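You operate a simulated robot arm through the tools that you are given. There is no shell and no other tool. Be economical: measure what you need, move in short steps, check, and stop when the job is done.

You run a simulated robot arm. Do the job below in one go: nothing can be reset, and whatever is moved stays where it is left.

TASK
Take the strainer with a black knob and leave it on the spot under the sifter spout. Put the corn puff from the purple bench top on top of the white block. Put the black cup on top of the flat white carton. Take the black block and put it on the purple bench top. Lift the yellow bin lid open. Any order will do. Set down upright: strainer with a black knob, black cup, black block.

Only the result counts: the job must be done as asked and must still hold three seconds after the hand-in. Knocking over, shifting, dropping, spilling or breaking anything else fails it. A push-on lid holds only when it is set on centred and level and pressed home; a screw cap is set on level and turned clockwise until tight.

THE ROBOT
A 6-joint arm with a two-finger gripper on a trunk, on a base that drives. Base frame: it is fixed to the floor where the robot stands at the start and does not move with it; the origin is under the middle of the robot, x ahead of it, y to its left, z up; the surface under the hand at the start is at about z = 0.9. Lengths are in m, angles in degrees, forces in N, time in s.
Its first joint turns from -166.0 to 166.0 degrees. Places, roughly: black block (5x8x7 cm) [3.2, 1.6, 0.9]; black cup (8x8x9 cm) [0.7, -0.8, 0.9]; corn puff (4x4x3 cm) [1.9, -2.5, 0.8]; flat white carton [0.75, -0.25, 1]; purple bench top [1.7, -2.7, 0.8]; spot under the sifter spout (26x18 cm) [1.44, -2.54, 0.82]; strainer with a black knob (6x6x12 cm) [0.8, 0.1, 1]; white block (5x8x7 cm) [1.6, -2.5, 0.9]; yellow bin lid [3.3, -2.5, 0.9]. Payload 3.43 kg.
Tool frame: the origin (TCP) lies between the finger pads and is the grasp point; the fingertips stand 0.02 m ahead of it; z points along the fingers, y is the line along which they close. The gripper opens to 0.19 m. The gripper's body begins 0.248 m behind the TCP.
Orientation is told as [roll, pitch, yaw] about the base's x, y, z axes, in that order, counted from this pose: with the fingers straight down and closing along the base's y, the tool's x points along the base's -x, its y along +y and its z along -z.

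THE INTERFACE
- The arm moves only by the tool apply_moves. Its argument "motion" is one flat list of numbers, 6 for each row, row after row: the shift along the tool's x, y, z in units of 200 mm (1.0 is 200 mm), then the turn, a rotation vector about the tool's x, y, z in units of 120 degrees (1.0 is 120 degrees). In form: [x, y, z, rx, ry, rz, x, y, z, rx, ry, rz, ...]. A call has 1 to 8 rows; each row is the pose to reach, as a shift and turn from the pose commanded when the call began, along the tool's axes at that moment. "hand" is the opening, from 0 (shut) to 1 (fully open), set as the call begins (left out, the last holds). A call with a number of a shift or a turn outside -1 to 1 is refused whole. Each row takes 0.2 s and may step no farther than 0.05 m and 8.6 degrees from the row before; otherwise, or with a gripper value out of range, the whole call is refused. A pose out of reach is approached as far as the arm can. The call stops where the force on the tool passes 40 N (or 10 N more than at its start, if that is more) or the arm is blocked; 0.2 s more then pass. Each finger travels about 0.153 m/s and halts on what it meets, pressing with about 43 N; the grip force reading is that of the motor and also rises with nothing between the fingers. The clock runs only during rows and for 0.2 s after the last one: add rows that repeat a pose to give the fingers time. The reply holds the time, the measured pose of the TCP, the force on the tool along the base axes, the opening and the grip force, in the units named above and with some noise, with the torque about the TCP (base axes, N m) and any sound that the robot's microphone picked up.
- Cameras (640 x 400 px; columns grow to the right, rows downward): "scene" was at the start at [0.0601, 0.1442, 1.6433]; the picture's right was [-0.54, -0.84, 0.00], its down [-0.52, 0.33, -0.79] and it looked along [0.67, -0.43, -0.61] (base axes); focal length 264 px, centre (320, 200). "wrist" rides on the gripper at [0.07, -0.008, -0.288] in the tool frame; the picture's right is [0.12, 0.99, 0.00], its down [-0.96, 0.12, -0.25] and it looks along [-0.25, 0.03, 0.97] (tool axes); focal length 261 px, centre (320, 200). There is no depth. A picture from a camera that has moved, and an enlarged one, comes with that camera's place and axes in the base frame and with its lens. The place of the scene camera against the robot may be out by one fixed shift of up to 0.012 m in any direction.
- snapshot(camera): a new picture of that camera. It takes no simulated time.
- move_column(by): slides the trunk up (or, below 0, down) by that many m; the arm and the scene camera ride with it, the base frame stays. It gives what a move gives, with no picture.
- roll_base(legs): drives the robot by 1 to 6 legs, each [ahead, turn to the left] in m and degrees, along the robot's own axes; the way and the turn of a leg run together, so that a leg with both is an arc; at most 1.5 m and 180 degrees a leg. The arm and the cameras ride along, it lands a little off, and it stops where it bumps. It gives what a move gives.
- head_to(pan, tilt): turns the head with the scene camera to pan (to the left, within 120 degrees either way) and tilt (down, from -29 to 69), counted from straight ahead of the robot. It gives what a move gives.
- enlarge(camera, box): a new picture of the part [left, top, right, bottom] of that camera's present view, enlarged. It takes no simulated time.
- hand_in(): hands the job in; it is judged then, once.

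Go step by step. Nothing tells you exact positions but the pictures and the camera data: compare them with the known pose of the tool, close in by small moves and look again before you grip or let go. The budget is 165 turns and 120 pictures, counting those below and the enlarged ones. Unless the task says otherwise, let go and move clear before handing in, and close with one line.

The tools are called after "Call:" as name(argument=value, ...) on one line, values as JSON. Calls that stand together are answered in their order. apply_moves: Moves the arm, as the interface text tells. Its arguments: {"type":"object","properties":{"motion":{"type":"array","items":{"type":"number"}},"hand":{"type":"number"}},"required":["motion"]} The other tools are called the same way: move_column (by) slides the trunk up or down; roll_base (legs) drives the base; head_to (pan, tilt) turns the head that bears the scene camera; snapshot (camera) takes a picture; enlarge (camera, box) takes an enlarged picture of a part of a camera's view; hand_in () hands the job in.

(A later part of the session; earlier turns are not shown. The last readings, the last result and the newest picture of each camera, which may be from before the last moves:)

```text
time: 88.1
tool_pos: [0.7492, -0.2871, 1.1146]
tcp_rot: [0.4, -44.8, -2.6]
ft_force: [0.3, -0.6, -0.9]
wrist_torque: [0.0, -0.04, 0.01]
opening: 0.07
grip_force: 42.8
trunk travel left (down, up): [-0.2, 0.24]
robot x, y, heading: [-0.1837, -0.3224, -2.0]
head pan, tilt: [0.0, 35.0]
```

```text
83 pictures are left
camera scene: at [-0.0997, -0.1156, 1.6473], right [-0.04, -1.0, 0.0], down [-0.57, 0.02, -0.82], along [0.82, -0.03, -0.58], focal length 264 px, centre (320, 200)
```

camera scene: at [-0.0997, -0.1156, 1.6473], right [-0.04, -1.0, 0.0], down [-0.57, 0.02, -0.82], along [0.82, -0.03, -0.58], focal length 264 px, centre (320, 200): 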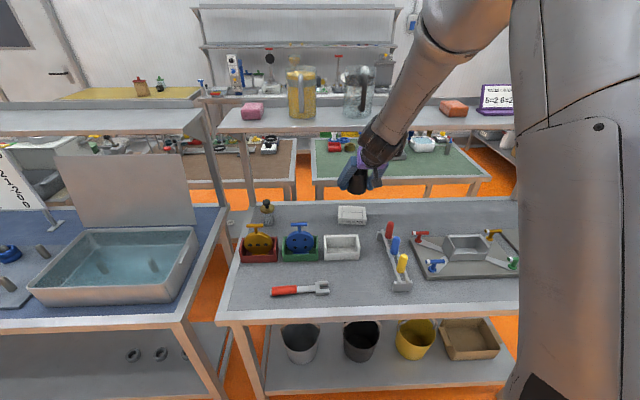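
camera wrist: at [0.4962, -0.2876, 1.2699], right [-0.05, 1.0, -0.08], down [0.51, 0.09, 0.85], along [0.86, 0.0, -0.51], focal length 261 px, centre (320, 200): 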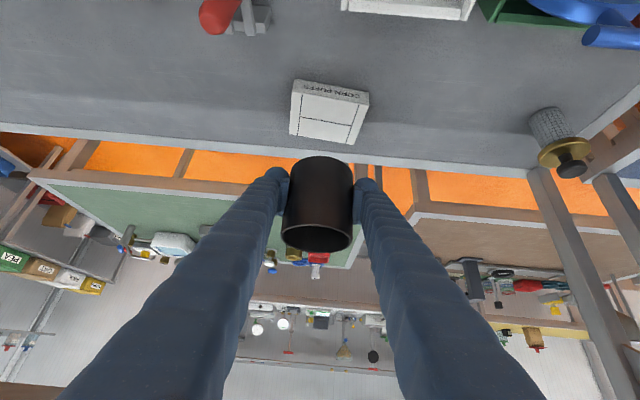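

Call:
apply_moves(motion=[0.0, 0.0, 0.18, 0, 0, 0, 0.1, 0, 0.34, 0, 0, 0, 0.2, 0, 0.48, 0, 0, 0, 0.297, 0, 0.622, 0, 0, 0])

Call:
snapshot(camera="wrist")

Call:
enlarge(camera="scene", box=[290, 130, 430, 240])

```text
time: 89.1
tool_pos: [0.7931, -0.2881, 0.9853]
tcp_rot: [0.4, -44.9, -2.5]
ft_force: [0.2, 0.3, -1.6]
wrist_torque: [0.01, 0.01, 0.03]
opening: 0.0699
grip_force: 43.0
trunk travel left (down, up): [-0.2, 0.24]
robot x, y, heading: [-0.183, -0.3235, -2.3]
head pan, tilt: [0.0, 35.0]
```

```text
82 pictures are left
camera wrist: at [0.5409, -0.288, 1.1416], right [-0.05, 1.0, -0.08], down [0.51, 0.09, 0.85], along [0.86, 0.0, -0.51], focal length 261 px, centre (320, 200)
```

wrist: 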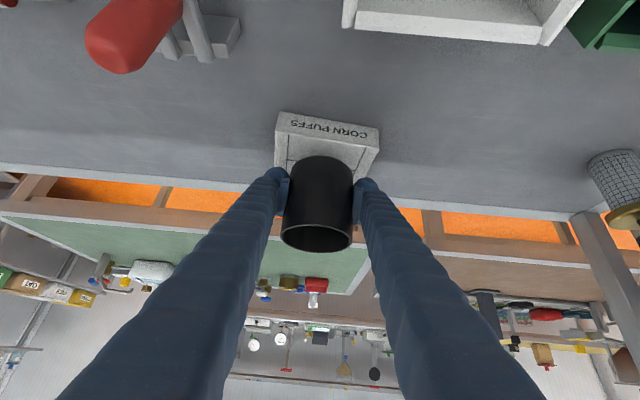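

```text
3.64 times, centred on (360, 185) of scene
camera zoom: at [-0.0999, -0.1156, 1.6473], right [-0.04, -1.0, 0.0], down [-0.57, 0.02, -0.82], along [0.82, -0.03, -0.58], focal length 962 px, centre (174, 254)
```

zoom: 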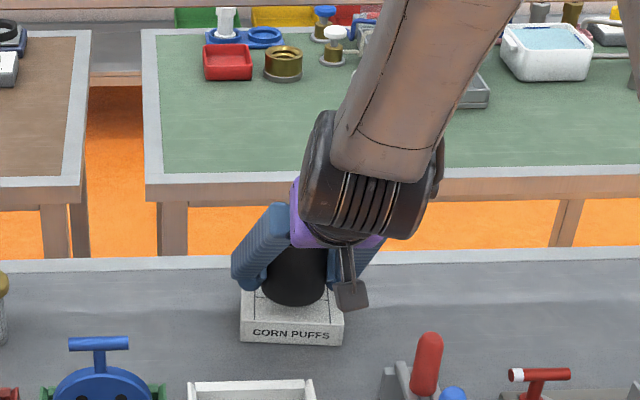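

The cup hangs just over the carton's near half; I'm shifting 17 mm deeper and lowering gently.

Call:
apply_moves(motion=[-0.06, 0.01, 0.06, 0, 0, 0, -0.032, 0.015, 0.088, 0, 0, 0, -0.021, 0.015, 0.099, 0, 0, 0])

Call:
enlarge(camera="wrist", box=[220, 80, 430, 270])

```text
time: 89.9
tool_pos: [0.8103, -0.2868, 0.9759]
tcp_rot: [0.5, -44.8, -2.6]
ft_force: [0.0, -0.5, -0.7]
wrist_torque: [0.0, 0.01, -0.03]
opening: 0.0703
grip_force: 43.1
trunk travel left (down, up): [-0.2, 0.24]
robot x, y, heading: [-0.1837, -0.3246, -2.1]
head pan, tilt: [0.0, 35.0]
```

```text
2.11 times, centred on (325, 175) of wrist
camera zoom: at [0.5574, -0.2865, 1.1302], right [-0.05, 1.0, -0.08], down [0.51, 0.09, 0.86], along [0.86, 0.0, -0.51], focal length 549 px, centre (310, 253)
```

zoom: 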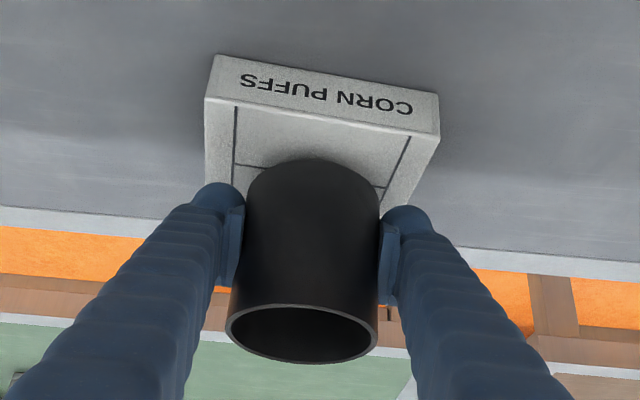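

Call:
apply_moves(motion=[0.035, 0.025, -0.035, 0, 0, 0, 0.042, 0.025, -0.028, 0, 0, 0, 0.049, 0.025, -0.021, 0, 0, 0])

Call:
apply_moves(motion=[0.007, 0, 0.007, 0, 0, 0, 0.014, 0, 0.014, 0, 0, 0, 0.021, 0, 0.021, 0, 0, 0])

```text
time: 90.7
tool_pos: [0.8011, -0.2803, 0.9728]
tcp_rot: [0.3, -44.9, -2.6]
ft_force: [0.0, -0.3, -0.7]
wrist_torque: [-0.01, 0.01, 0.0]
opening: 0.0698
grip_force: 42.9
trunk travel left (down, up): [-0.2, 0.24]
robot x, y, heading: [-0.1848, -0.3226, -2.2]
head pan, tilt: [0.0, 35.0]
```

```text
time: 91.5
tool_pos: [0.8007, -0.2802, 0.967]
tcp_rot: [0.4, -45.0, -2.6]
ft_force: [-1.9, 0.6, 6.5]
wrist_torque: [0.06, 0.23, 0.03]
opening: 0.0704
grip_force: 43.0
trunk travel left (down, up): [-0.2, 0.24]
robot x, y, heading: [-0.1858, -0.3244, -2.0]
head pan, tilt: [0.0, 35.0]
```

Contact felt on the carton. I'm releasing and backing off along the fingers.

Call:
apply_moves(motion=[0, 0, 0, 0, 0, 0, 0, 0, 0, 0, 0, 0, 0, 0, 0, 0, 0, 0], hand=0.65)

Call:
apply_moves(motion=[0, 0, -0.1, 0, 0, 0, 0, 0, -0.25, 0, 0, 0, 0, 0, -0.45, 0, 0, 0, 0, 0, -0.65, 0, 0, 0])

Call:
snapshot(camera="wrist")

Call:
enlarge(camera="scene", box=[230, 160, 410, 260])

```text
time: 92.3
tool_pos: [0.7998, -0.2798, 0.9653]
tcp_rot: [0.4, -45.0, -2.6]
ft_force: [0.4, 0.0, 0.3]
wrist_torque: [-0.01, -0.05, 0.01]
opening: 0.1234
grip_force: 0.1
trunk travel left (down, up): [-0.2, 0.24]
robot x, y, heading: [-0.1866, -0.3252, -2.2]
head pan, tilt: [0.0, 35.0]
```

```text
time: 93.3
tool_pos: [0.7089, -0.2769, 1.0595]
tcp_rot: [0.4, -45.0, -2.5]
ft_force: [-0.5, -0.1, -0.1]
wrist_torque: [0.01, 0.01, -0.01]
opening: 0.1234
grip_force: 0.1
trunk travel left (down, up): [-0.2, 0.24]
robot x, y, heading: [-0.184, -0.325, -2.1]
head pan, tilt: [0.0, 35.0]
```

```text
79 pictures are left
camera wrist: at [0.456, -0.2766, 1.2136], right [-0.05, 1.0, -0.08], down [0.51, 0.09, 0.86], along [0.86, 0.0, -0.51], focal length 261 px, centre (320, 200)
```

wrist: 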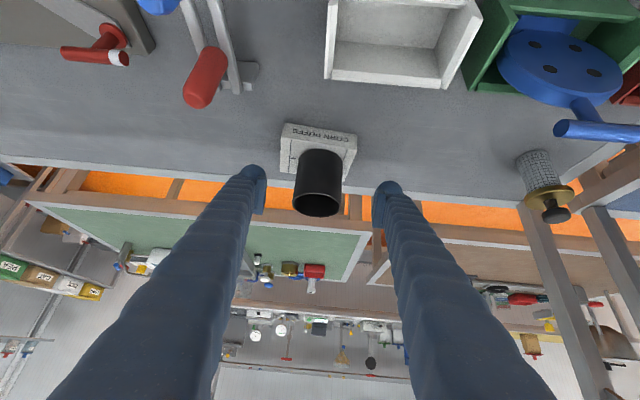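

```text
3.56 times, centred on (320, 210) of scene
camera zoom: at [-0.1026, -0.1156, 1.6475], right [-0.04, -1.0, 0.0], down [-0.57, 0.02, -0.82], along [0.82, -0.03, -0.57], focal length 940 px, centre (320, 164)
```

zoom: 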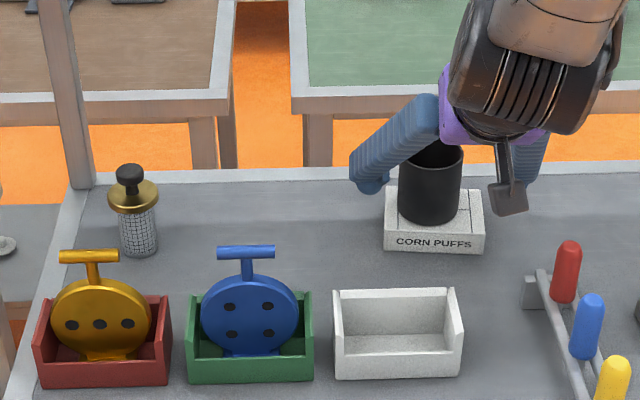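

The cup stands well on the carton. Next is the strainer near (0.80, 0.08): I'll lift a bit and swing the base left toward it.

Call:
apply_moves(motion=[-0.15, 0, -0.2, 0, 0, 0, -0.25, 0, -0.35, 0, 0, 0])

Call:
roll_base(legs=[[0, 10], [0, 9]])

Call:
snapshot(camera="wrist")

Call:
snapshot(camera="scene")

```text
time: 93.9
tool_pos: [0.695, -0.2751, 1.1457]
tcp_rot: [0.5, -45.0, -2.5]
ft_force: [0.3, -0.5, 0.0]
wrist_torque: [0.05, -0.03, -0.01]
opening: 0.1235
grip_force: 0.0
trunk travel left (down, up): [-0.2, 0.24]
robot x, y, heading: [-0.1839, -0.3228, -2.2]
head pan, tilt: [0.0, 35.0]
```

```text
time: 96.2
tool_pos: [0.6316, 0.001, 1.1462]
tcp_rot: [0.8, -44.8, 16.0]
ft_force: [-0.1, -1.2, -0.5]
wrist_torque: [0.14, 0.08, 0.16]
opening: 0.1236
grip_force: 0.0
trunk travel left (down, up): [-0.2, 0.24]
robot x, y, heading: [-0.1819, -0.3452, 16.7]
head pan, tilt: [0.0, 35.0]
stopped in leg 2: the robot was blocked; the commanded pose is now the measured one
```

```text
77 pictures are left
camera wrist: at [0.3923, -0.0805, 1.2999], right [-0.36, 0.93, -0.08], down [0.45, 0.25, 0.86], along [0.81, 0.27, -0.51], focal length 261 px, centre (320, 200)
```

wrist: 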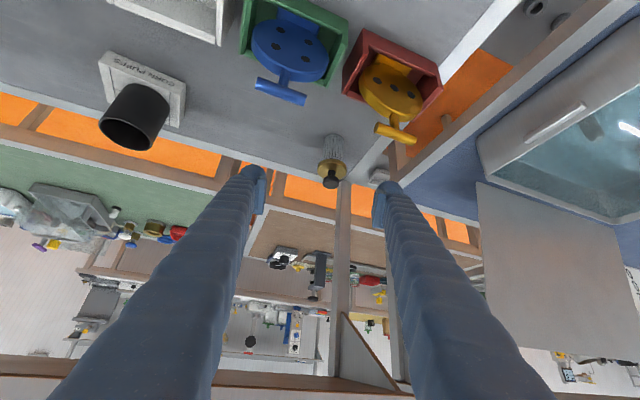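

```text
76 pictures are left
camera scene: at [-0.1686, -0.1239, 1.6477], right [0.29, -0.96, 0.0], down [-0.55, -0.16, -0.82], along [0.78, 0.23, -0.57], focal length 264 px, centre (320, 200)
```

scene: 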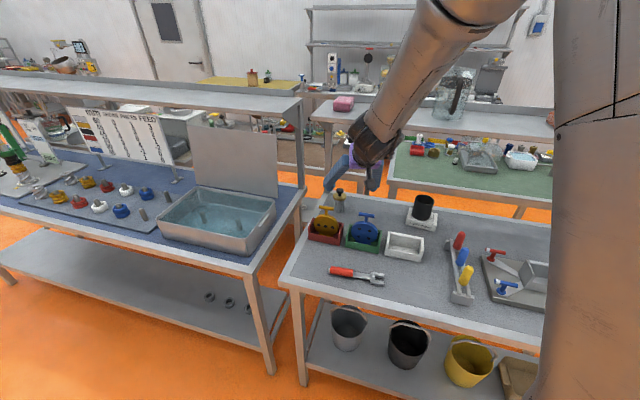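

The strainer axis is at about (0.785, 0.072), brass flange at z≈0.97. I'm driving a bit closer, then approaching from above-front.

Call:
roll_base(legs=[[0.1, 0]])

Call:
snapshot(camera="wrist")

```text
time: 97.5
tool_pos: [0.7282, 0.0312, 1.1441]
tcp_rot: [0.5, -44.8, 16.2]
ft_force: [0.3, 0.1, -0.1]
wrist_torque: [0.0, 0.03, -0.08]
opening: 0.1234
grip_force: 0.0
trunk travel left (down, up): [-0.2, 0.24]
robot x, y, heading: [-0.0805, -0.3128, 16.7]
head pan, tilt: [0.0, 35.0]
```

```text
75 pictures are left
camera wrist: at [0.49, -0.0489, 1.299], right [-0.36, 0.93, -0.08], down [0.46, 0.25, 0.85], along [0.81, 0.27, -0.51], focal length 261 px, centre (320, 200)
```

wrist: 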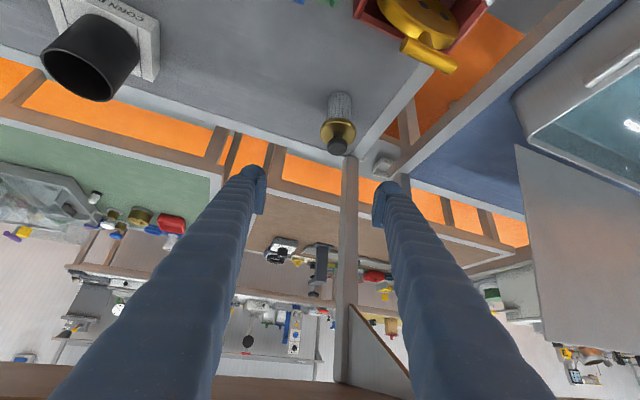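

Call:
apply_moves(motion=[0.08, 0.03, 0.17, 0, 0, 0, 0.16, 0.06, 0.34, 0, 0, 0, 0.24, 0.09, 0.51, 0, 0, 0, 0.31, 0.108, 0.68, 0, 0, 0, 0.383, 0.108, 0.847, 0, 0, 0], hand=0.6)

Call:
snapshot(camera="wrist")

Call:
enlarge(camera="scene", box=[270, 130, 450, 260])

```text
time: 98.8
tool_pos: [0.7865, 0.0707, 0.9717]
tcp_rot: [0.5, -45.0, 16.2]
ft_force: [0.3, 0.8, 0.7]
wrist_torque: [-0.03, -0.01, 0.01]
opening: 0.114
grip_force: 0.0
trunk travel left (down, up): [-0.2, 0.24]
robot x, y, heading: [-0.0848, -0.3141, 16.8]
head pan, tilt: [0.0, 35.0]
```

```text
74 pictures are left
camera wrist: at [0.5467, -0.0107, 1.1268], right [-0.36, 0.93, -0.08], down [0.46, 0.25, 0.85], along [0.81, 0.27, -0.51], focal length 261 px, centre (320, 200)
```

wrist: 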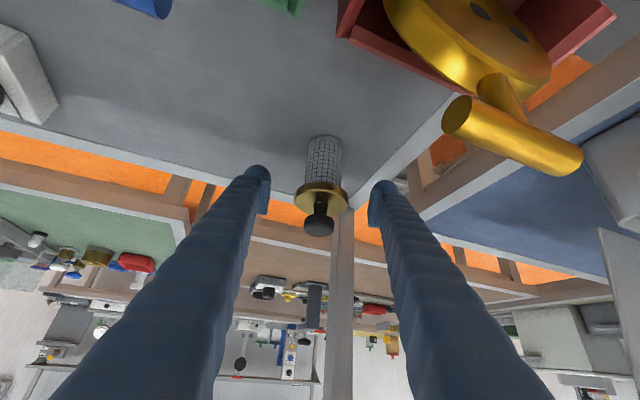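

```text
3.08 times, centred on (360, 195) of scene
camera zoom: at [-0.0706, -0.0925, 1.6472], right [0.29, -0.96, 0.0], down [-0.55, -0.16, -0.82], along [0.78, 0.23, -0.57], focal length 814 px, centre (197, 215)
```

zoom: 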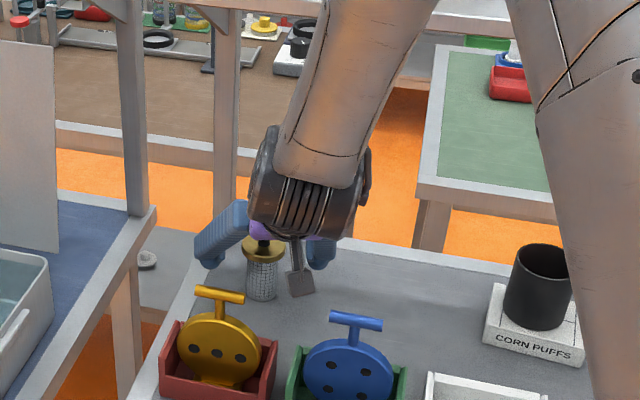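

The flange is exactly at the grasp point. I'm closing and lifting slowly.

Call:
apply_moves(motion=[0, 0, 0, 0, 0, 0, 0, 0, 0, 0, 0, 0, 0, 0, 0, 0, 0, 0, 0, 0, 0, 0, 0, 0], hand=0)

Call:
apply_moves(motion=[-0.03, 0, -0.03, 0, 0, 0, -0.07, 0, -0.07, 0, 0, 0, -0.12, 0, -0.12, 0, 0, 0, -0.18, 0, -0.18, 0, 0, 0, -0.25, 0, -0.25, 0, 0, 0, -0.32, 0, -0.32, 0, 0, 0])

Call:
snapshot(camera="wrist")

```text
time: 99.8
tool_pos: [0.7846, 0.0716, 0.9727]
tcp_rot: [0.6, -44.9, 16.1]
ft_force: [-0.3, -0.3, 1.2]
wrist_torque: [-0.06, -0.03, -0.02]
opening: 0.0552
grip_force: 43.1
trunk travel left (down, up): [-0.2, 0.24]
robot x, y, heading: [-0.0842, -0.3161, 16.5]
head pan, tilt: [0.0, 35.0]
```

```text
time: 101.2
tool_pos: [0.7845, 0.0723, 1.0623]
tcp_rot: [0.4, -44.9, 16.3]
ft_force: [0.3, 0.1, -0.6]
wrist_torque: [0.01, -0.05, 0.02]
opening: 0.0553
grip_force: 43.0
trunk travel left (down, up): [-0.2, 0.24]
robot x, y, heading: [-0.0802, -0.3122, 16.6]
head pan, tilt: [0.0, 35.0]
```

```text
72 pictures are left
camera wrist: at [0.5461, -0.0096, 1.2171], right [-0.36, 0.93, -0.08], down [0.45, 0.25, 0.85], along [0.81, 0.28, -0.51], focal length 261 px, centre (320, 200)
```

wrist: 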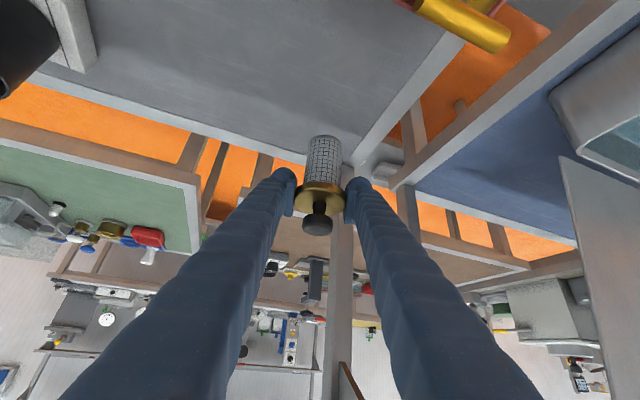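

The strainer is held upright. I'm lifting further, backing out from the bench and pulling the hand in for travel.

Call:
apply_moves(motion=[-0.12, 0, -0.12, 0, 0, 0, -0.25, 0, -0.25, 0, 0, 0])

Call:
roll_base(legs=[[-0.35, 0]])

Call:
apply_moves(motion=[0.05, 0, -0.15, 0, 0, 0, 0.1, 0, -0.3, 0, 0, 0, 0.15, 0, -0.5, 0, 0, 0, 0.2, 0, -0.7, 0, 0, 0])

Call:
roll_base(legs=[[0, -45], [0, -45], [0.3, 0]])

```text
time: 101.8
tool_pos: [0.7852, 0.0729, 1.1343]
tcp_rot: [0.3, -45.0, 16.4]
ft_force: [0.1, 0.3, -2.3]
wrist_torque: [0.07, -0.04, 0.01]
opening: 0.0552
grip_force: 43.2
trunk travel left (down, up): [-0.2, 0.24]
robot x, y, heading: [-0.0852, -0.3161, 16.6]
head pan, tilt: [0.0, 35.0]
```

```text
time: 104.7
tool_pos: [0.4513, -0.0316, 1.1336]
tcp_rot: [0.5, -45.0, 16.0]
ft_force: [-0.1, 0.3, -1.0]
wrist_torque: [-0.01, -0.04, 0.0]
opening: 0.0553
grip_force: 42.6
trunk travel left (down, up): [-0.2, 0.24]
robot x, y, heading: [-0.4203, -0.414, 16.6]
head pan, tilt: [0.0, 35.0]
```

```text
time: 105.7
tool_pos: [0.3232, -0.0671, 1.2056]
tcp_rot: [0.5, -45.0, 15.9]
ft_force: [-0.5, 0.0, -1.1]
wrist_torque: [0.02, -0.02, 0.01]
opening: 0.0552
grip_force: 43.1
trunk travel left (down, up): [-0.2, 0.24]
robot x, y, heading: [-0.418, -0.4128, 16.6]
head pan, tilt: [0.0, 35.0]
```

```text
time: 112.1
tool_pos: [-0.0456, -1.1548, 1.2052]
tcp_rot: [0.3, -44.9, -72.1]
ft_force: [2.6, 0.6, -1.2]
wrist_torque: [-0.18, 0.33, -0.41]
opening: 0.0551
grip_force: 42.8
trunk travel left (down, up): [-0.2, 0.24]
robot x, y, heading: [-0.3361, -0.3929, -74.0]
head pan, tilt: [0.0, 35.0]
stopped in leg 2: the robot was blocked; the commanded pose is now the measured one
```

Call:
roll_base(legs=[[1.05, 0], [0, 37], [0, 37]])

Call:
head_to(pan=-45, tilt=30)

Call:
snapshot(camera="scene")

```text
time: 124.9
tool_pos: [0.7764, -1.373, 1.2057]
tcp_rot: [0.9, -44.9, 0.5]
ft_force: [1.1, -3.9, -0.5]
wrist_torque: [0.51, 0.07, 0.5]
opening: 0.0551
grip_force: 42.9
trunk travel left (down, up): [-0.2, 0.24]
robot x, y, heading: [-0.0398, -1.4932, -1.6]
head pan, tilt: [0.0, 35.0]
stopped in leg 3: the robot was blocked; the commanded pose is now the measured one
```

```text
time: 126.0
tool_pos: [0.7753, -1.3681, 1.2049]
tcp_rot: [0.5, -45.0, 0.8]
ft_force: [0.3, -0.1, -1.7]
wrist_torque: [-0.03, -0.02, -0.09]
opening: 0.055
grip_force: 43.1
trunk travel left (down, up): [-0.2, 0.24]
robot x, y, heading: [-0.0407, -1.4952, -1.7]
head pan, tilt: [-45.0, 30.0]
```

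```text
71 pictures are left
camera scene: at [0.0162, -1.3485, 1.6551], right [-0.73, -0.69, 0.0], down [-0.34, 0.36, -0.87], along [0.59, -0.63, -0.5], focal length 264 px, centre (320, 200)
```

scene: 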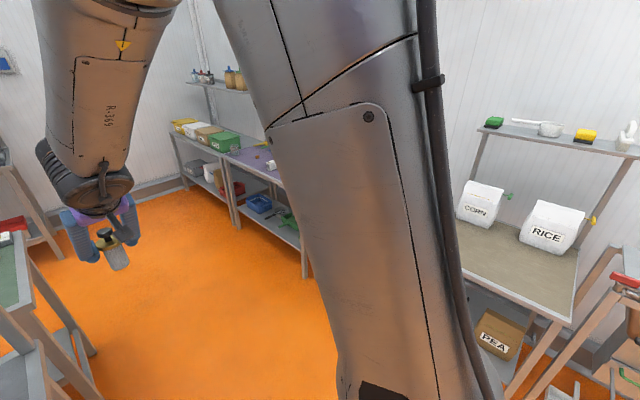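

The way ahead is clear. I'm driving along the aisle and turning to face the purple bench.

Call:
roll_base(legs=[[1.5, 0], [0.1, 0], [0, -44], [0, -44]])

Call:
head_to(pan=0, tilt=35)

Call:
snapshot(camera="scene")

Call:
snapshot(camera="wrist")

```text
time: 143.2
tool_pos: [1.7898, -2.3293, 1.2049]
tcp_rot: [0.4, -44.9, -81.9]
ft_force: [2.0, -0.1, -1.2]
wrist_torque: [-0.03, 0.44, -0.44]
opening: 0.0551
grip_force: 42.8
trunk travel left (down, up): [-0.2, 0.24]
robot x, y, heading: [1.6479, -1.5285, -85.7]
head pan, tilt: [-45.0, 30.0]
stopped in leg 4: the robot was blocked; the commanded pose is now the measured one
```

```text
time: 144.3
tool_pos: [1.7871, -2.3303, 1.2045]
tcp_rot: [0.6, -45.0, -81.9]
ft_force: [-1.2, 0.1, -1.4]
wrist_torque: [0.01, -0.06, 0.04]
opening: 0.0549
grip_force: 42.8
trunk travel left (down, up): [-0.2, 0.24]
robot x, y, heading: [1.6465, -1.5286, -85.7]
head pan, tilt: [0.0, 35.0]
```

```text
70 pictures are left
camera scene: at [1.867, -1.582, 1.6475], right [-1.0, -0.07, 0.0], down [-0.04, 0.57, -0.82], along [0.06, -0.82, -0.57], focal length 264 px, centre (320, 200)
```

scene: 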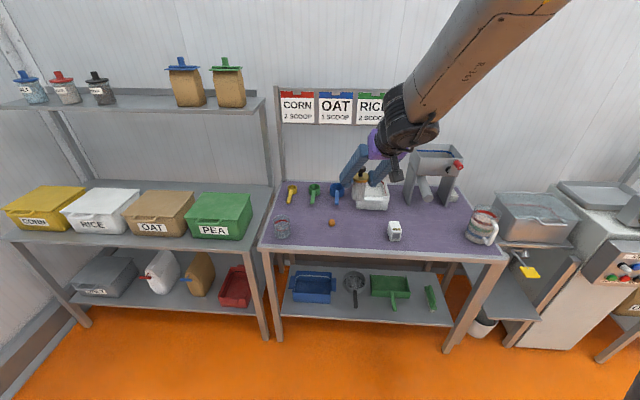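

```text
69 pictures are left
camera wrist: at [1.7405, -2.0819, 1.3598], right [0.97, 0.23, -0.08], down [0.18, -0.49, 0.86], along [0.16, -0.84, -0.51], focal length 261 px, centre (320, 200)
```

wrist: 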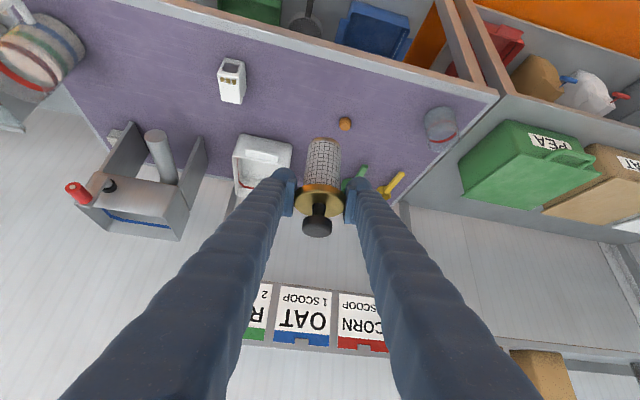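

Call:
enlarge(camera="scene", box=[340, 130, 520, 260])

Call:
enlarge(camera="wrist", box=[20, 30, 320, 250])

```text
3.08 times, centred on (430, 195) of scene
camera zoom: at [1.867, -1.582, 1.6475], right [-1.0, -0.07, 0.0], down [-0.04, 0.57, -0.82], along [0.06, -0.82, -0.57], focal length 814 px, centre (-18, 215)
```

zoom: 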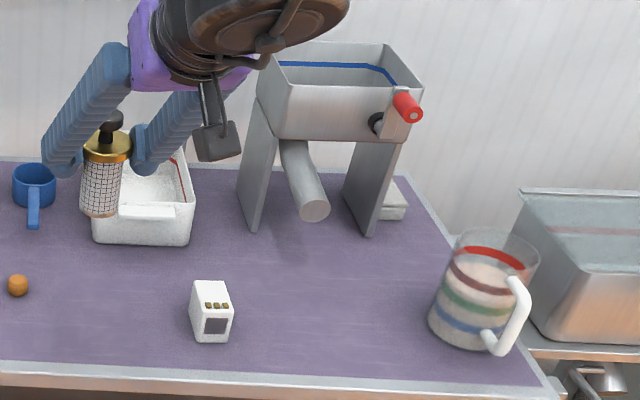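

```text
1.82 times, centred on (170, 140) of wrist
camera zoom: at [1.7405, -2.0819, 1.3598], right [0.97, 0.23, -0.08], down [0.18, -0.49, 0.86], along [0.16, -0.84, -0.51], focal length 474 px, centre (593, 309)
```

zoom: 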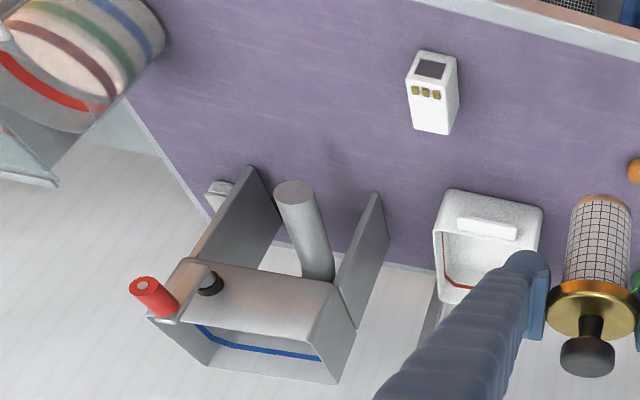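

The spout end is at about (1.456, -2.588, 0.977); I'll set the strainer at about (1.445, -2.55). I'm turning a little right and moving closer.

Call:
roll_base(legs=[[0, -11], [0, -10], [0.12, 0]])

Call:
snapshot(camera="scene")

Call:
snapshot(camera="wrist")

```text
time: 147.7
tool_pos: [1.4592, -2.4394, 1.2054]
tcp_rot: [0.5, -44.8, -102.8]
ft_force: [-1.0, -1.6, -1.5]
wrist_torque: [0.07, 0.04, -0.06]
opening: 0.0551
grip_force: 43.2
trunk travel left (down, up): [-0.2, 0.24]
robot x, y, heading: [1.6256, -1.6411, -106.6]
head pan, tilt: [0.0, 35.0]
```

```text
66 pictures are left
camera scene: at [1.8136, -1.7713, 1.6472], right [-0.96, 0.29, 0.0], down [0.16, 0.55, -0.82], along [-0.23, -0.78, -0.58], focal length 264 px, centre (320, 200)
```

scene: 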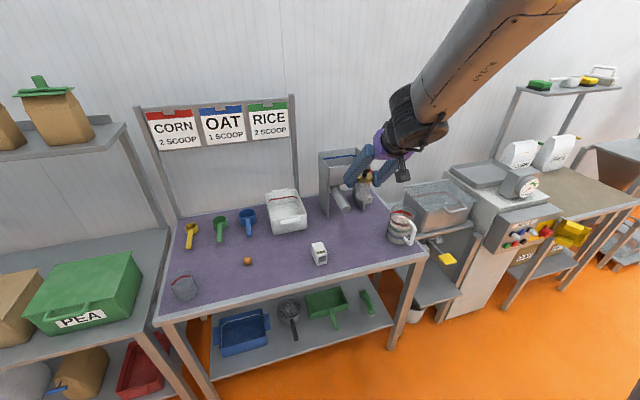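

```text
65 pictures are left
camera wrist: at [1.505, -2.1916, 1.3589], right [0.99, -0.13, -0.08], down [0.0, -0.52, 0.85], along [-0.15, -0.84, -0.51], focal length 261 px, centre (320, 200)
```

wrist: 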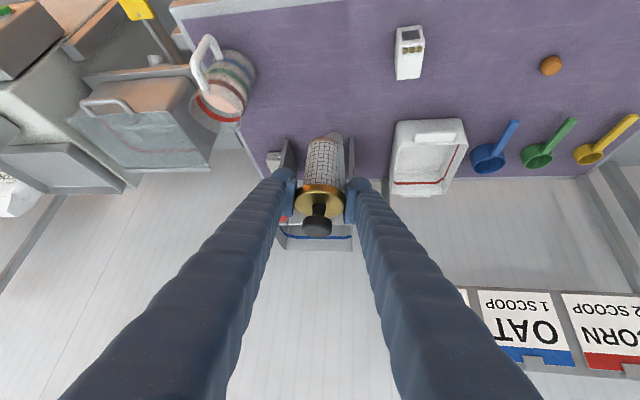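

Call:
apply_moves(motion=[0.15, 0, 0.15, 0, 0, 0, 0.3, 0, 0.3, 0, 0, 0, 0.45, 0, 0.45, 0, 0, 0, 0.6, 0, 0.6, 0, 0, 0, 0.75, 0, 0.75, 0, 0, 0, 0.88, 0, 0.88, 0, 0, 0])

Call:
snapshot(camera="wrist")

Call:
enlarge(camera="scene", box=[280, 140, 460, 280])

```text
time: 149.1
tool_pos: [1.4594, -2.4374, 0.9549]
tcp_rot: [0.7, -45.0, -102.9]
ft_force: [-0.2, -0.7, -1.9]
wrist_torque: [0.0, 0.0, -0.01]
opening: 0.055
grip_force: 42.6
out of reach, approached as far as the arm can: row 1
trunk travel left (down, up): [-0.2, 0.24]
robot x, y, heading: [1.6257, -1.6455, -106.5]
head pan, tilt: [0.0, 35.0]
```

```text
64 pictures are left
camera wrist: at [1.5058, -2.1904, 1.1097], right [0.99, -0.13, -0.08], down [0.0, -0.52, 0.85], along [-0.15, -0.84, -0.51], focal length 261 px, centre (320, 200)
```

wrist: 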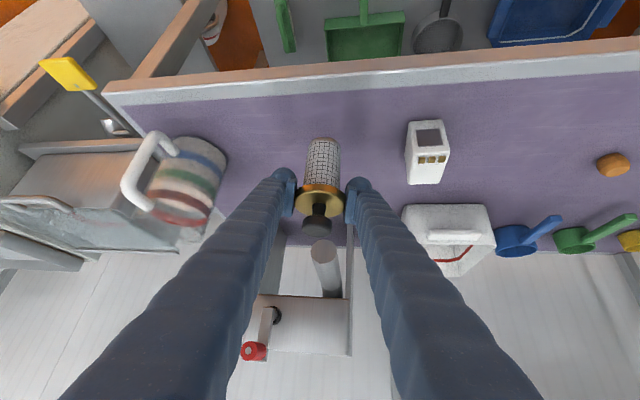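

```text
2.86 times, centred on (370, 210) of scene
camera zoom: at [1.813, -1.7702, 1.6473], right [-0.96, 0.29, 0.0], down [0.16, 0.55, -0.82], along [-0.23, -0.78, -0.57], focal length 756 px, centre (177, 171)
```

zoom: 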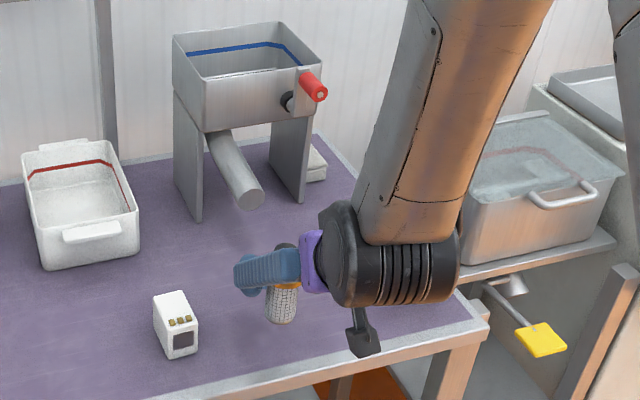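

Call:
apply_moves(motion=[0.1, 0.01, 0.13, 0, 0, 0, 0.0, 0.03, 0.25, 0, 0, 0, -0.1, 0.05, 0.35, 0, 0, 0, -0.212, 0.075, 0.474, 0, 0, 0])

Call:
snapshot(camera="wrist")

Call:
enlarge(camera="scene", box=[300, 160, 440, 270])

```text
time: 150.1
tool_pos: [1.4547, -2.5359, 0.9184]
tcp_rot: [0.5, -44.8, -102.9]
ft_force: [-0.9, -0.5, -0.6]
wrist_torque: [-0.03, -0.04, 0.01]
opening: 0.0551
grip_force: 42.7
trunk travel left (down, up): [-0.2, 0.24]
robot x, y, heading: [1.6257, -1.6387, -106.4]
head pan, tilt: [0.0, 35.0]
```

```text
62 pictures are left
camera wrist: at [1.5002, -2.288, 1.0738], right [0.99, -0.13, -0.08], down [0.0, -0.52, 0.85], along [-0.15, -0.84, -0.51], focal length 261 px, centre (320, 200)
```

wrist: 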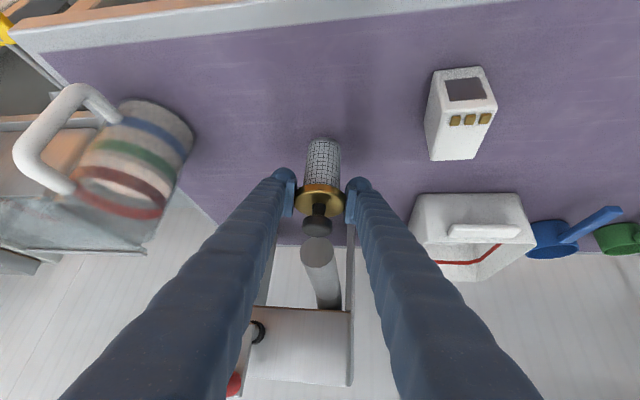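

```text
3.64 times, centred on (370, 215) of scene
camera zoom: at [1.8129, -1.7705, 1.6473], right [-0.96, 0.29, 0.0], down [0.16, 0.55, -0.82], along [-0.23, -0.78, -0.57], focal length 962 px, centre (138, 146)
```

zoom: 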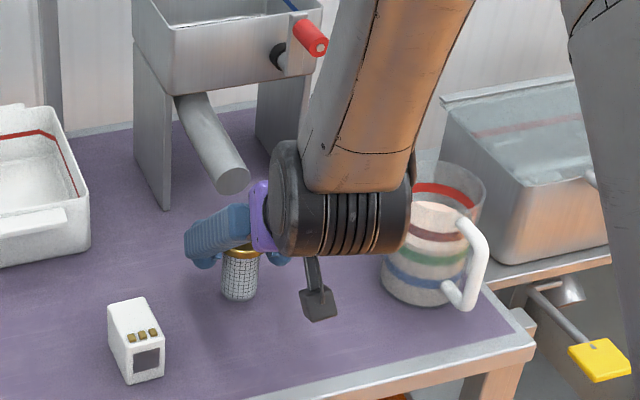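

Now I'm lowering gently to contact.

Call:
apply_moves(motion=[0.014, 0, 0.014, 0, 0, 0, 0.028, 0, 0.028, 0, 0, 0, 0.04, 0, 0.04, 0, 0, 0, 0.05, 0, 0.05, 0, 0, 0, 0.058, 0, 0.058, 0, 0, 0])

```text
time: 151.3
tool_pos: [1.4539, -2.5359, 0.9031]
tcp_rot: [0.6, -44.8, -102.8]
ft_force: [0.1, -0.4, -1.8]
wrist_torque: [0.0, -0.02, 0.04]
opening: 0.0552
grip_force: 42.9
trunk travel left (down, up): [-0.2, 0.24]
robot x, y, heading: [1.6257, -1.6465, -106.4]
head pan, tilt: [0.0, 35.0]
```

Call:
apply_moves(motion=[0.007, 0, 0.007, 0, 0, 0, 0.014, 0, 0.014, 0, 0, 0, 0.02, 0, 0.02, 0, 0, 0])

```text
time: 152.1
tool_pos: [1.4551, -2.5365, 0.8965]
tcp_rot: [0.5, -44.9, -102.8]
ft_force: [0.3, 0.2, -2.2]
wrist_torque: [0.01, 0.0, -0.01]
opening: 0.0553
grip_force: 42.4
trunk travel left (down, up): [-0.2, 0.24]
robot x, y, heading: [1.6287, -1.6427, -106.5]
head pan, tilt: [0.0, 35.0]
```

No contact yet; continuing in small steps.

Call:
apply_moves(motion=[0.007, 0, 0.007, 0, 0, 0, 0.014, 0, 0.014, 0, 0, 0, 0.02, 0, 0.02, 0, 0, 0])

Call:
enlarge(camera="wrist", box=[240, 100, 400, 270])

Call:
enlarge(camera="scene", box=[330, 190, 400, 250])

```text
time: 152.9
tool_pos: [1.4554, -2.5368, 0.893]
tcp_rot: [0.6, -44.9, -102.8]
ft_force: [0.7, 2.8, 8.6]
wrist_torque: [0.21, 0.11, -0.05]
opening: 0.0551
grip_force: 42.7
trunk travel left (down, up): [-0.2, 0.24]
robot x, y, heading: [1.6268, -1.6428, -106.7]
head pan, tilt: [0.0, 35.0]
```

```text
2.35 times, centred on (320, 185) of wrist
camera zoom: at [1.5008, -2.288, 1.0474], right [0.99, -0.13, -0.08], down [0.0, -0.52, 0.86], along [-0.15, -0.85, -0.51], focal length 613 px, centre (320, 235)
```

zoom: 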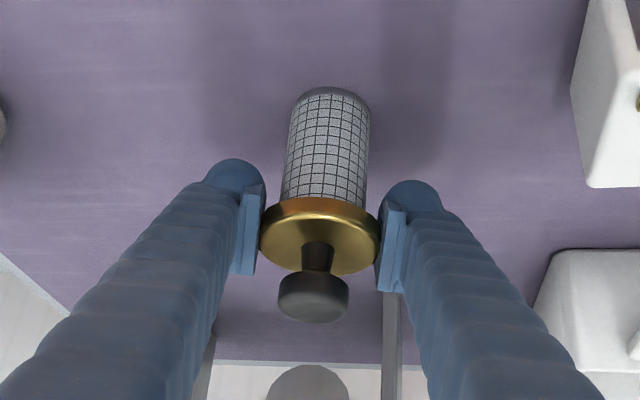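

```text
6.67 times, centred on (365, 220) of scene
camera zoom: at [1.8135, -1.7686, 1.6476], right [-0.96, 0.29, 0.0], down [0.16, 0.55, -0.82], along [-0.23, -0.78, -0.57], focal length 1764 px, centre (20, 67)
```

zoom: 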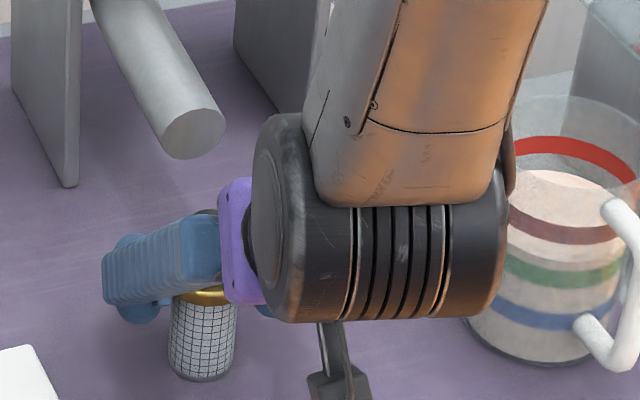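

Contact felt. I'm releasing and retreating.

Call:
apply_moves(motion=[0, 0, 0, 0, 0, 0, 0, 0, 0, 0, 0, 0, 0, 0, 0, 0, 0, 0], hand=0.6)

Call:
apply_moves(motion=[0, 0, -0.15, 0, 0, 0, 0, 0, -0.35, 0, 0, 0, 0, 0, -0.55, 0, 0, 0, 0, 0, -0.75, 0, 0, 0, 0, 0, -0.95, 0, 0, 0])

Call:
snapshot(camera="wrist")

Call:
snapshot(camera="scene")

```text
time: 153.7
tool_pos: [1.4549, -2.5363, 0.8923]
tcp_rot: [0.6, -44.9, -102.8]
ft_force: [-0.6, -0.4, 0.4]
wrist_torque: [0.0, -0.01, 0.01]
opening: 0.1142
grip_force: 0.0
trunk travel left (down, up): [-0.2, 0.24]
robot x, y, heading: [1.6223, -1.6425, -106.6]
head pan, tilt: [0.0, 35.0]
```

```text
time: 154.9
tool_pos: [1.4846, -2.4048, 1.0256]
tcp_rot: [0.7, -44.9, -102.8]
ft_force: [0.8, 0.6, 0.4]
wrist_torque: [-0.02, -0.01, -0.03]
opening: 0.1139
grip_force: 0.1
trunk travel left (down, up): [-0.2, 0.24]
robot x, y, heading: [1.6305, -1.6422, -106.3]
head pan, tilt: [0.0, 35.0]
```

```text
58 pictures are left
camera wrist: at [1.5303, -2.1563, 1.1796], right [0.99, -0.13, -0.08], down [0.0, -0.52, 0.85], along [-0.15, -0.84, -0.51], focal length 261 px, centre (320, 200)
```

wrist: 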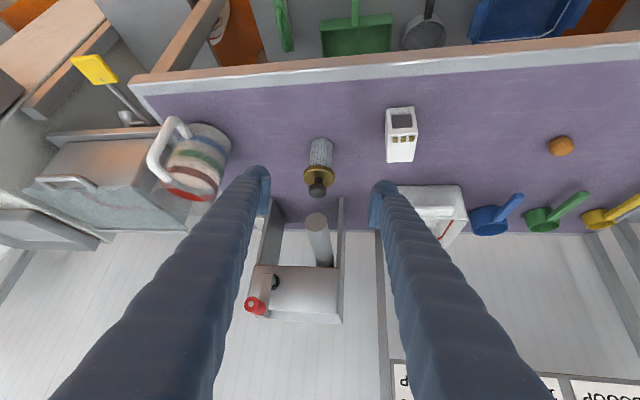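

```text
57 pictures are left
camera scene: at [1.8136, -1.7681, 1.6475], right [-0.96, 0.29, 0.0], down [0.16, 0.55, -0.82], along [-0.23, -0.79, -0.57], focal length 264 px, centre (320, 200)
```

scene: 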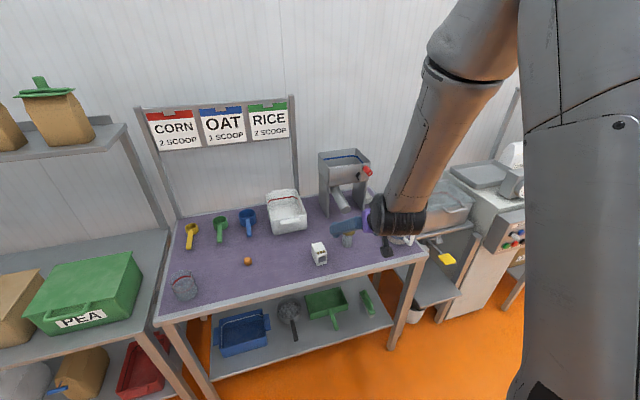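

The strainer stands on the spot under the spout. Next the corn puff at about (1.887, -2.56): I'm rotating the hand to vertical and turning toward it.

Call:
apply_moves(motion=[-0.05, 0, -0.1, 0, 0.065, 0, -0.1, 0, -0.2, 0, 0.13, 0, -0.15, 0, -0.3, 0, 0.195, 0, -0.2, 0, -0.35, 0, 0.26, 0, -0.25, 0, -0.4, 0, 0.32, 0, -0.25, 0, -0.4, 0, 0.374, 0])

Call:
roll_base(legs=[[0, 15], [0, 15], [0.08, 0]])

Call:
snapshot(camera="wrist")

```text
time: 156.3
tool_pos: [1.4868, -2.3866, 1.1171]
tcp_rot: [0.4, 0.1, -102.4]
ft_force: [0.3, -0.3, -0.6]
wrist_torque: [0.05, 0.02, -0.02]
opening: 0.1141
grip_force: 0.1
out of reach, approached as far as the arm can: row 2
trunk travel left (down, up): [-0.2, 0.24]
robot x, y, heading: [1.6249, -1.6416, -106.7]
head pan, tilt: [0.0, 35.0]
```

```text
time: 160.0
tool_pos: [1.9003, -2.429, 1.1176]
tcp_rot: [0.4, 0.1, -72.0]
ft_force: [-0.9, -0.3, -0.5]
wrist_torque: [0.12, -0.01, -0.02]
opening: 0.1142
grip_force: 0.1
trunk travel left (down, up): [-0.2, 0.24]
robot x, y, heading: [1.6136, -1.7223, -76.5]
head pan, tilt: [0.0, 35.0]
```

```text
56 pictures are left
camera wrist: at [1.8685, -2.3673, 1.405], right [0.91, 0.42, 0.01], down [0.4, -0.88, 0.25], along [0.11, -0.22, -0.97], focal length 261 px, centre (320, 200)
```

wrist: 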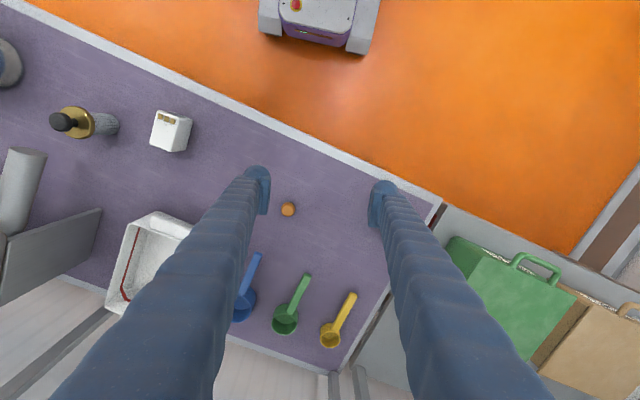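

Call:
apply_moves(motion=[-0.13, -0.07, 0.2, 0, 0, 0, -0.26, -0.14, 0.4, 0, 0, 0, -0.4, -0.22, 0.57, 0, 0, 0, -0.529, -0.298, 0.7, 0, 0, 0, -0.529, -0.298, 0.86, 0, 0, 0], hand=0.45)

Call:
snapshot(camera="wrist")

```text
time: 161.2
tool_pos: [1.877, -2.5472, 0.9467]
tcp_rot: [0.4, 0.0, -72.0]
ft_force: [-0.9, 0.2, 1.0]
wrist_torque: [0.07, -0.11, -0.02]
opening: 0.0856
grip_force: 0.0
trunk travel left (down, up): [-0.2, 0.24]
robot x, y, heading: [1.6151, -1.7267, -76.5]
head pan, tilt: [0.0, 35.0]
```

```text
55 pictures are left
camera wrist: at [1.8448, -2.4836, 1.2342], right [0.91, 0.42, 0.01], down [0.41, -0.88, 0.25], along [0.11, -0.22, -0.97], focal length 261 px, centre (320, 200)
```

wrist: 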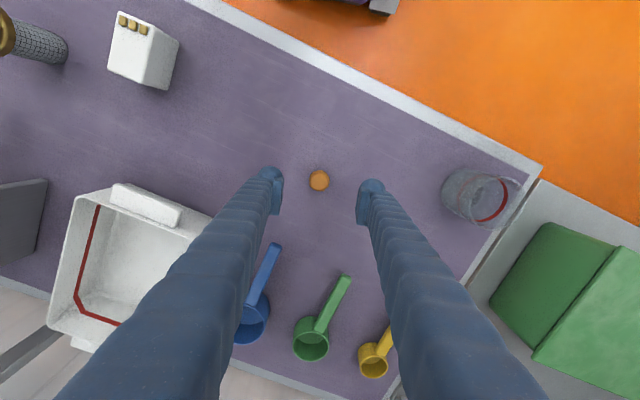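

The puff is centred. I'm lowering around it and closing.

Call:
apply_moves(motion=[0, 0, 0.2, 0, 0, 0, 0, 0, 0.38, 0, 0, 0, 0, 0, 0.5, 0, 0, 0, 0, 0, 0.54, 0, 0, 0])

Call:
apply_moves(motion=[0, 0, 0, 0, 0, 0, 0, 0, 0, 0, 0, 0, 0, 0, 0, 0, 0, 0], hand=0.1)

Call:
snapshot(camera="wrist")

```text
time: 162.2
tool_pos: [1.8789, -2.546, 0.8389]
tcp_rot: [0.4, -0.2, -72.0]
ft_force: [0.0, 5.3, 15.2]
wrist_torque: [-0.16, 0.85, -0.16]
opening: 0.0858
grip_force: 0.4
trunk travel left (down, up): [-0.2, 0.24]
robot x, y, heading: [1.6163, -1.7243, -76.8]
head pan, tilt: [0.0, 35.0]
```

```text
time: 162.6
tool_pos: [1.8754, -2.5503, 0.8399]
tcp_rot: [0.2, -0.3, -72.0]
ft_force: [0.7, -1.2, 7.7]
wrist_torque: [0.02, 0.23, 0.13]
opening: 0.0291
grip_force: 8.9
trunk travel left (down, up): [-0.2, 0.24]
robot x, y, heading: [1.6147, -1.7241, -76.4]
head pan, tilt: [0.0, 35.0]
stopped in row 2: the force on the tool passed its limit at 56 N (the readings are from after the stop); the commanded pose is now the measured one
```

```text
54 pictures are left
camera wrist: at [1.8442, -2.4853, 1.1279], right [0.91, 0.42, 0.0], down [0.41, -0.88, 0.25], along [0.11, -0.23, -0.97], focal length 261 px, centre (320, 200)
```

wrist: 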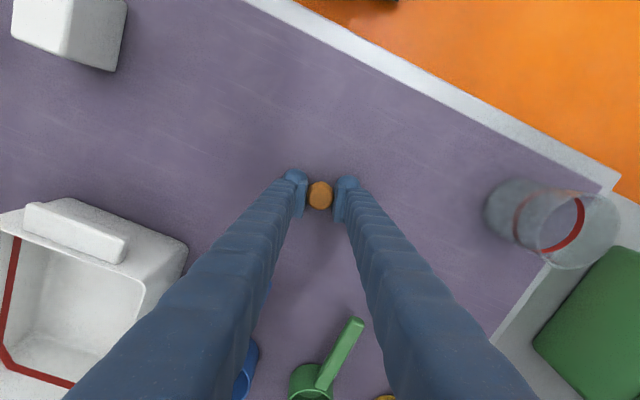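

Call:
apply_moves(motion=[0, 0, -0.02, 0, 0, 0, 0, 0, -0.06, 0, 0, 0, 0, 0, -0.12, 0, 0, 0, 0, 0, -0.2, 0, 0, 0], hand=0.13)

Call:
snapshot(camera="wrist")

```text
time: 163.6
tool_pos: [1.8743, -2.5496, 0.8804]
tcp_rot: [0.2, -0.2, -72.0]
ft_force: [0.7, 0.3, -1.0]
wrist_torque: [-0.03, 0.04, 0.03]
opening: 0.0276
grip_force: 12.2
trunk travel left (down, up): [-0.2, 0.24]
robot x, y, heading: [1.6186, -1.7253, -76.3]
head pan, tilt: [0.0, 35.0]
```

```text
53 pictures are left
camera wrist: at [1.8438, -2.4851, 1.1684], right [0.91, 0.42, 0.0], down [0.41, -0.88, 0.25], along [0.11, -0.23, -0.97], focal length 261 px, centre (320, 200)
```

wrist: 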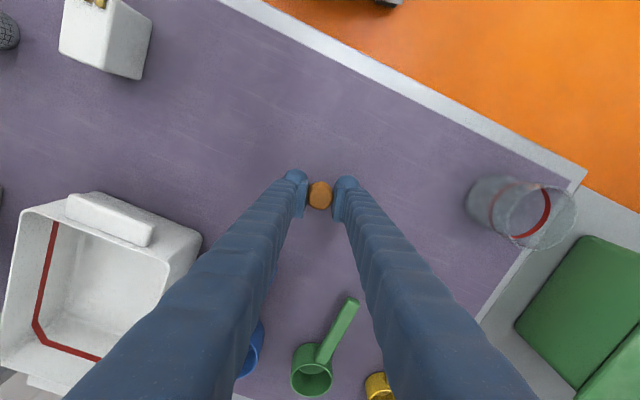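

Puff held gently. I'm lifting and moving toward the white block.

Call:
apply_moves(motion=[0, 0, -0.2, 0, 0, 0, 0, 0, -0.4, 0, 0, 0, 0, 0, -0.6, 0, 0, 0, 0.11, -0.19, -0.6, 0, 0, 0, 0.22, -0.38, -0.6, 0, 0, 0, 0.33, -0.57, -0.6, 0, 0, 0, 0.44, -0.76, -0.6, 0, 0, 0, 0.54, -0.94, -0.6, 0, 0, 0])

Call:
snapshot(camera="wrist")

```text
time: 165.4
tool_pos: [1.6595, -2.504, 0.996]
tcp_rot: [0.2, 0.0, -72.1]
ft_force: [-0.1, 0.4, -0.3]
wrist_torque: [-0.03, -0.04, 0.02]
opening: 0.0278
grip_force: 12.4
trunk travel left (down, up): [-0.2, 0.24]
robot x, y, heading: [1.6127, -1.7232, -76.5]
head pan, tilt: [0.0, 35.0]
```

```text
52 pictures are left
camera wrist: at [1.6294, -2.4405, 1.2843], right [0.91, 0.42, 0.0], down [0.41, -0.88, 0.25], along [0.11, -0.23, -0.97], focal length 261 px, centre (320, 200)
```

wrist: 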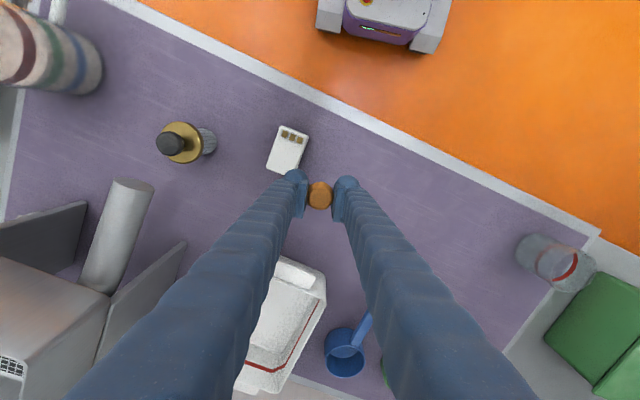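

Call:
enlarge(camera="wrist", box=[240, 110, 340, 190])

Call:
enlarge(camera="scene", box=[330, 180, 470, 280])

```text
5.00 times, centred on (290, 150) of wrist
camera zoom: at [1.6294, -2.4405, 1.2843], right [0.91, 0.42, 0.0], down [0.41, -0.88, 0.25], along [0.11, -0.23, -0.97], focal length 1303 px, centre (470, 450)
```

zoom: 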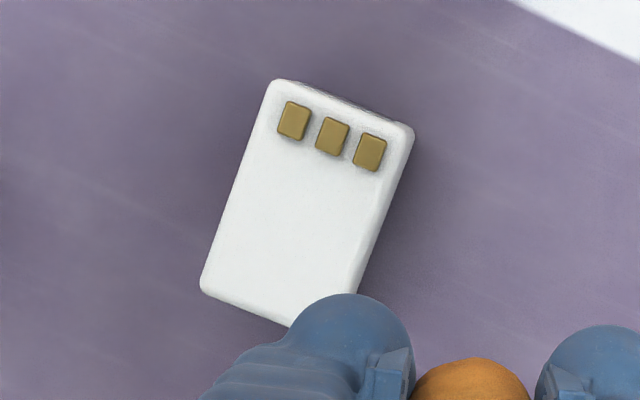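

```text
4.00 times, centred on (400, 230) of scene
camera zoom: at [1.841, -1.7432, 1.6474], right [-0.97, -0.23, 0.0], down [-0.13, 0.56, -0.82], along [0.19, -0.8, -0.57], focal length 1058 px, centre (0, 80)
```

zoom: 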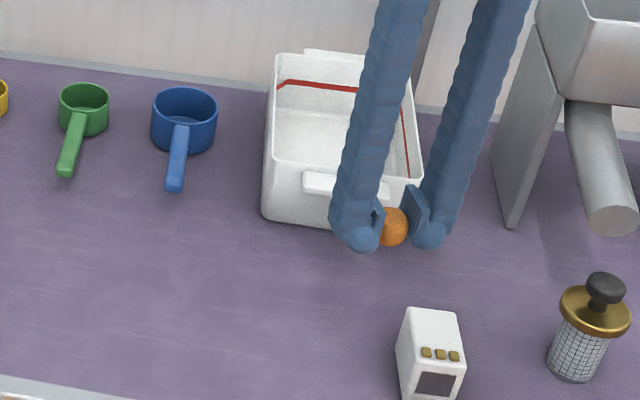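

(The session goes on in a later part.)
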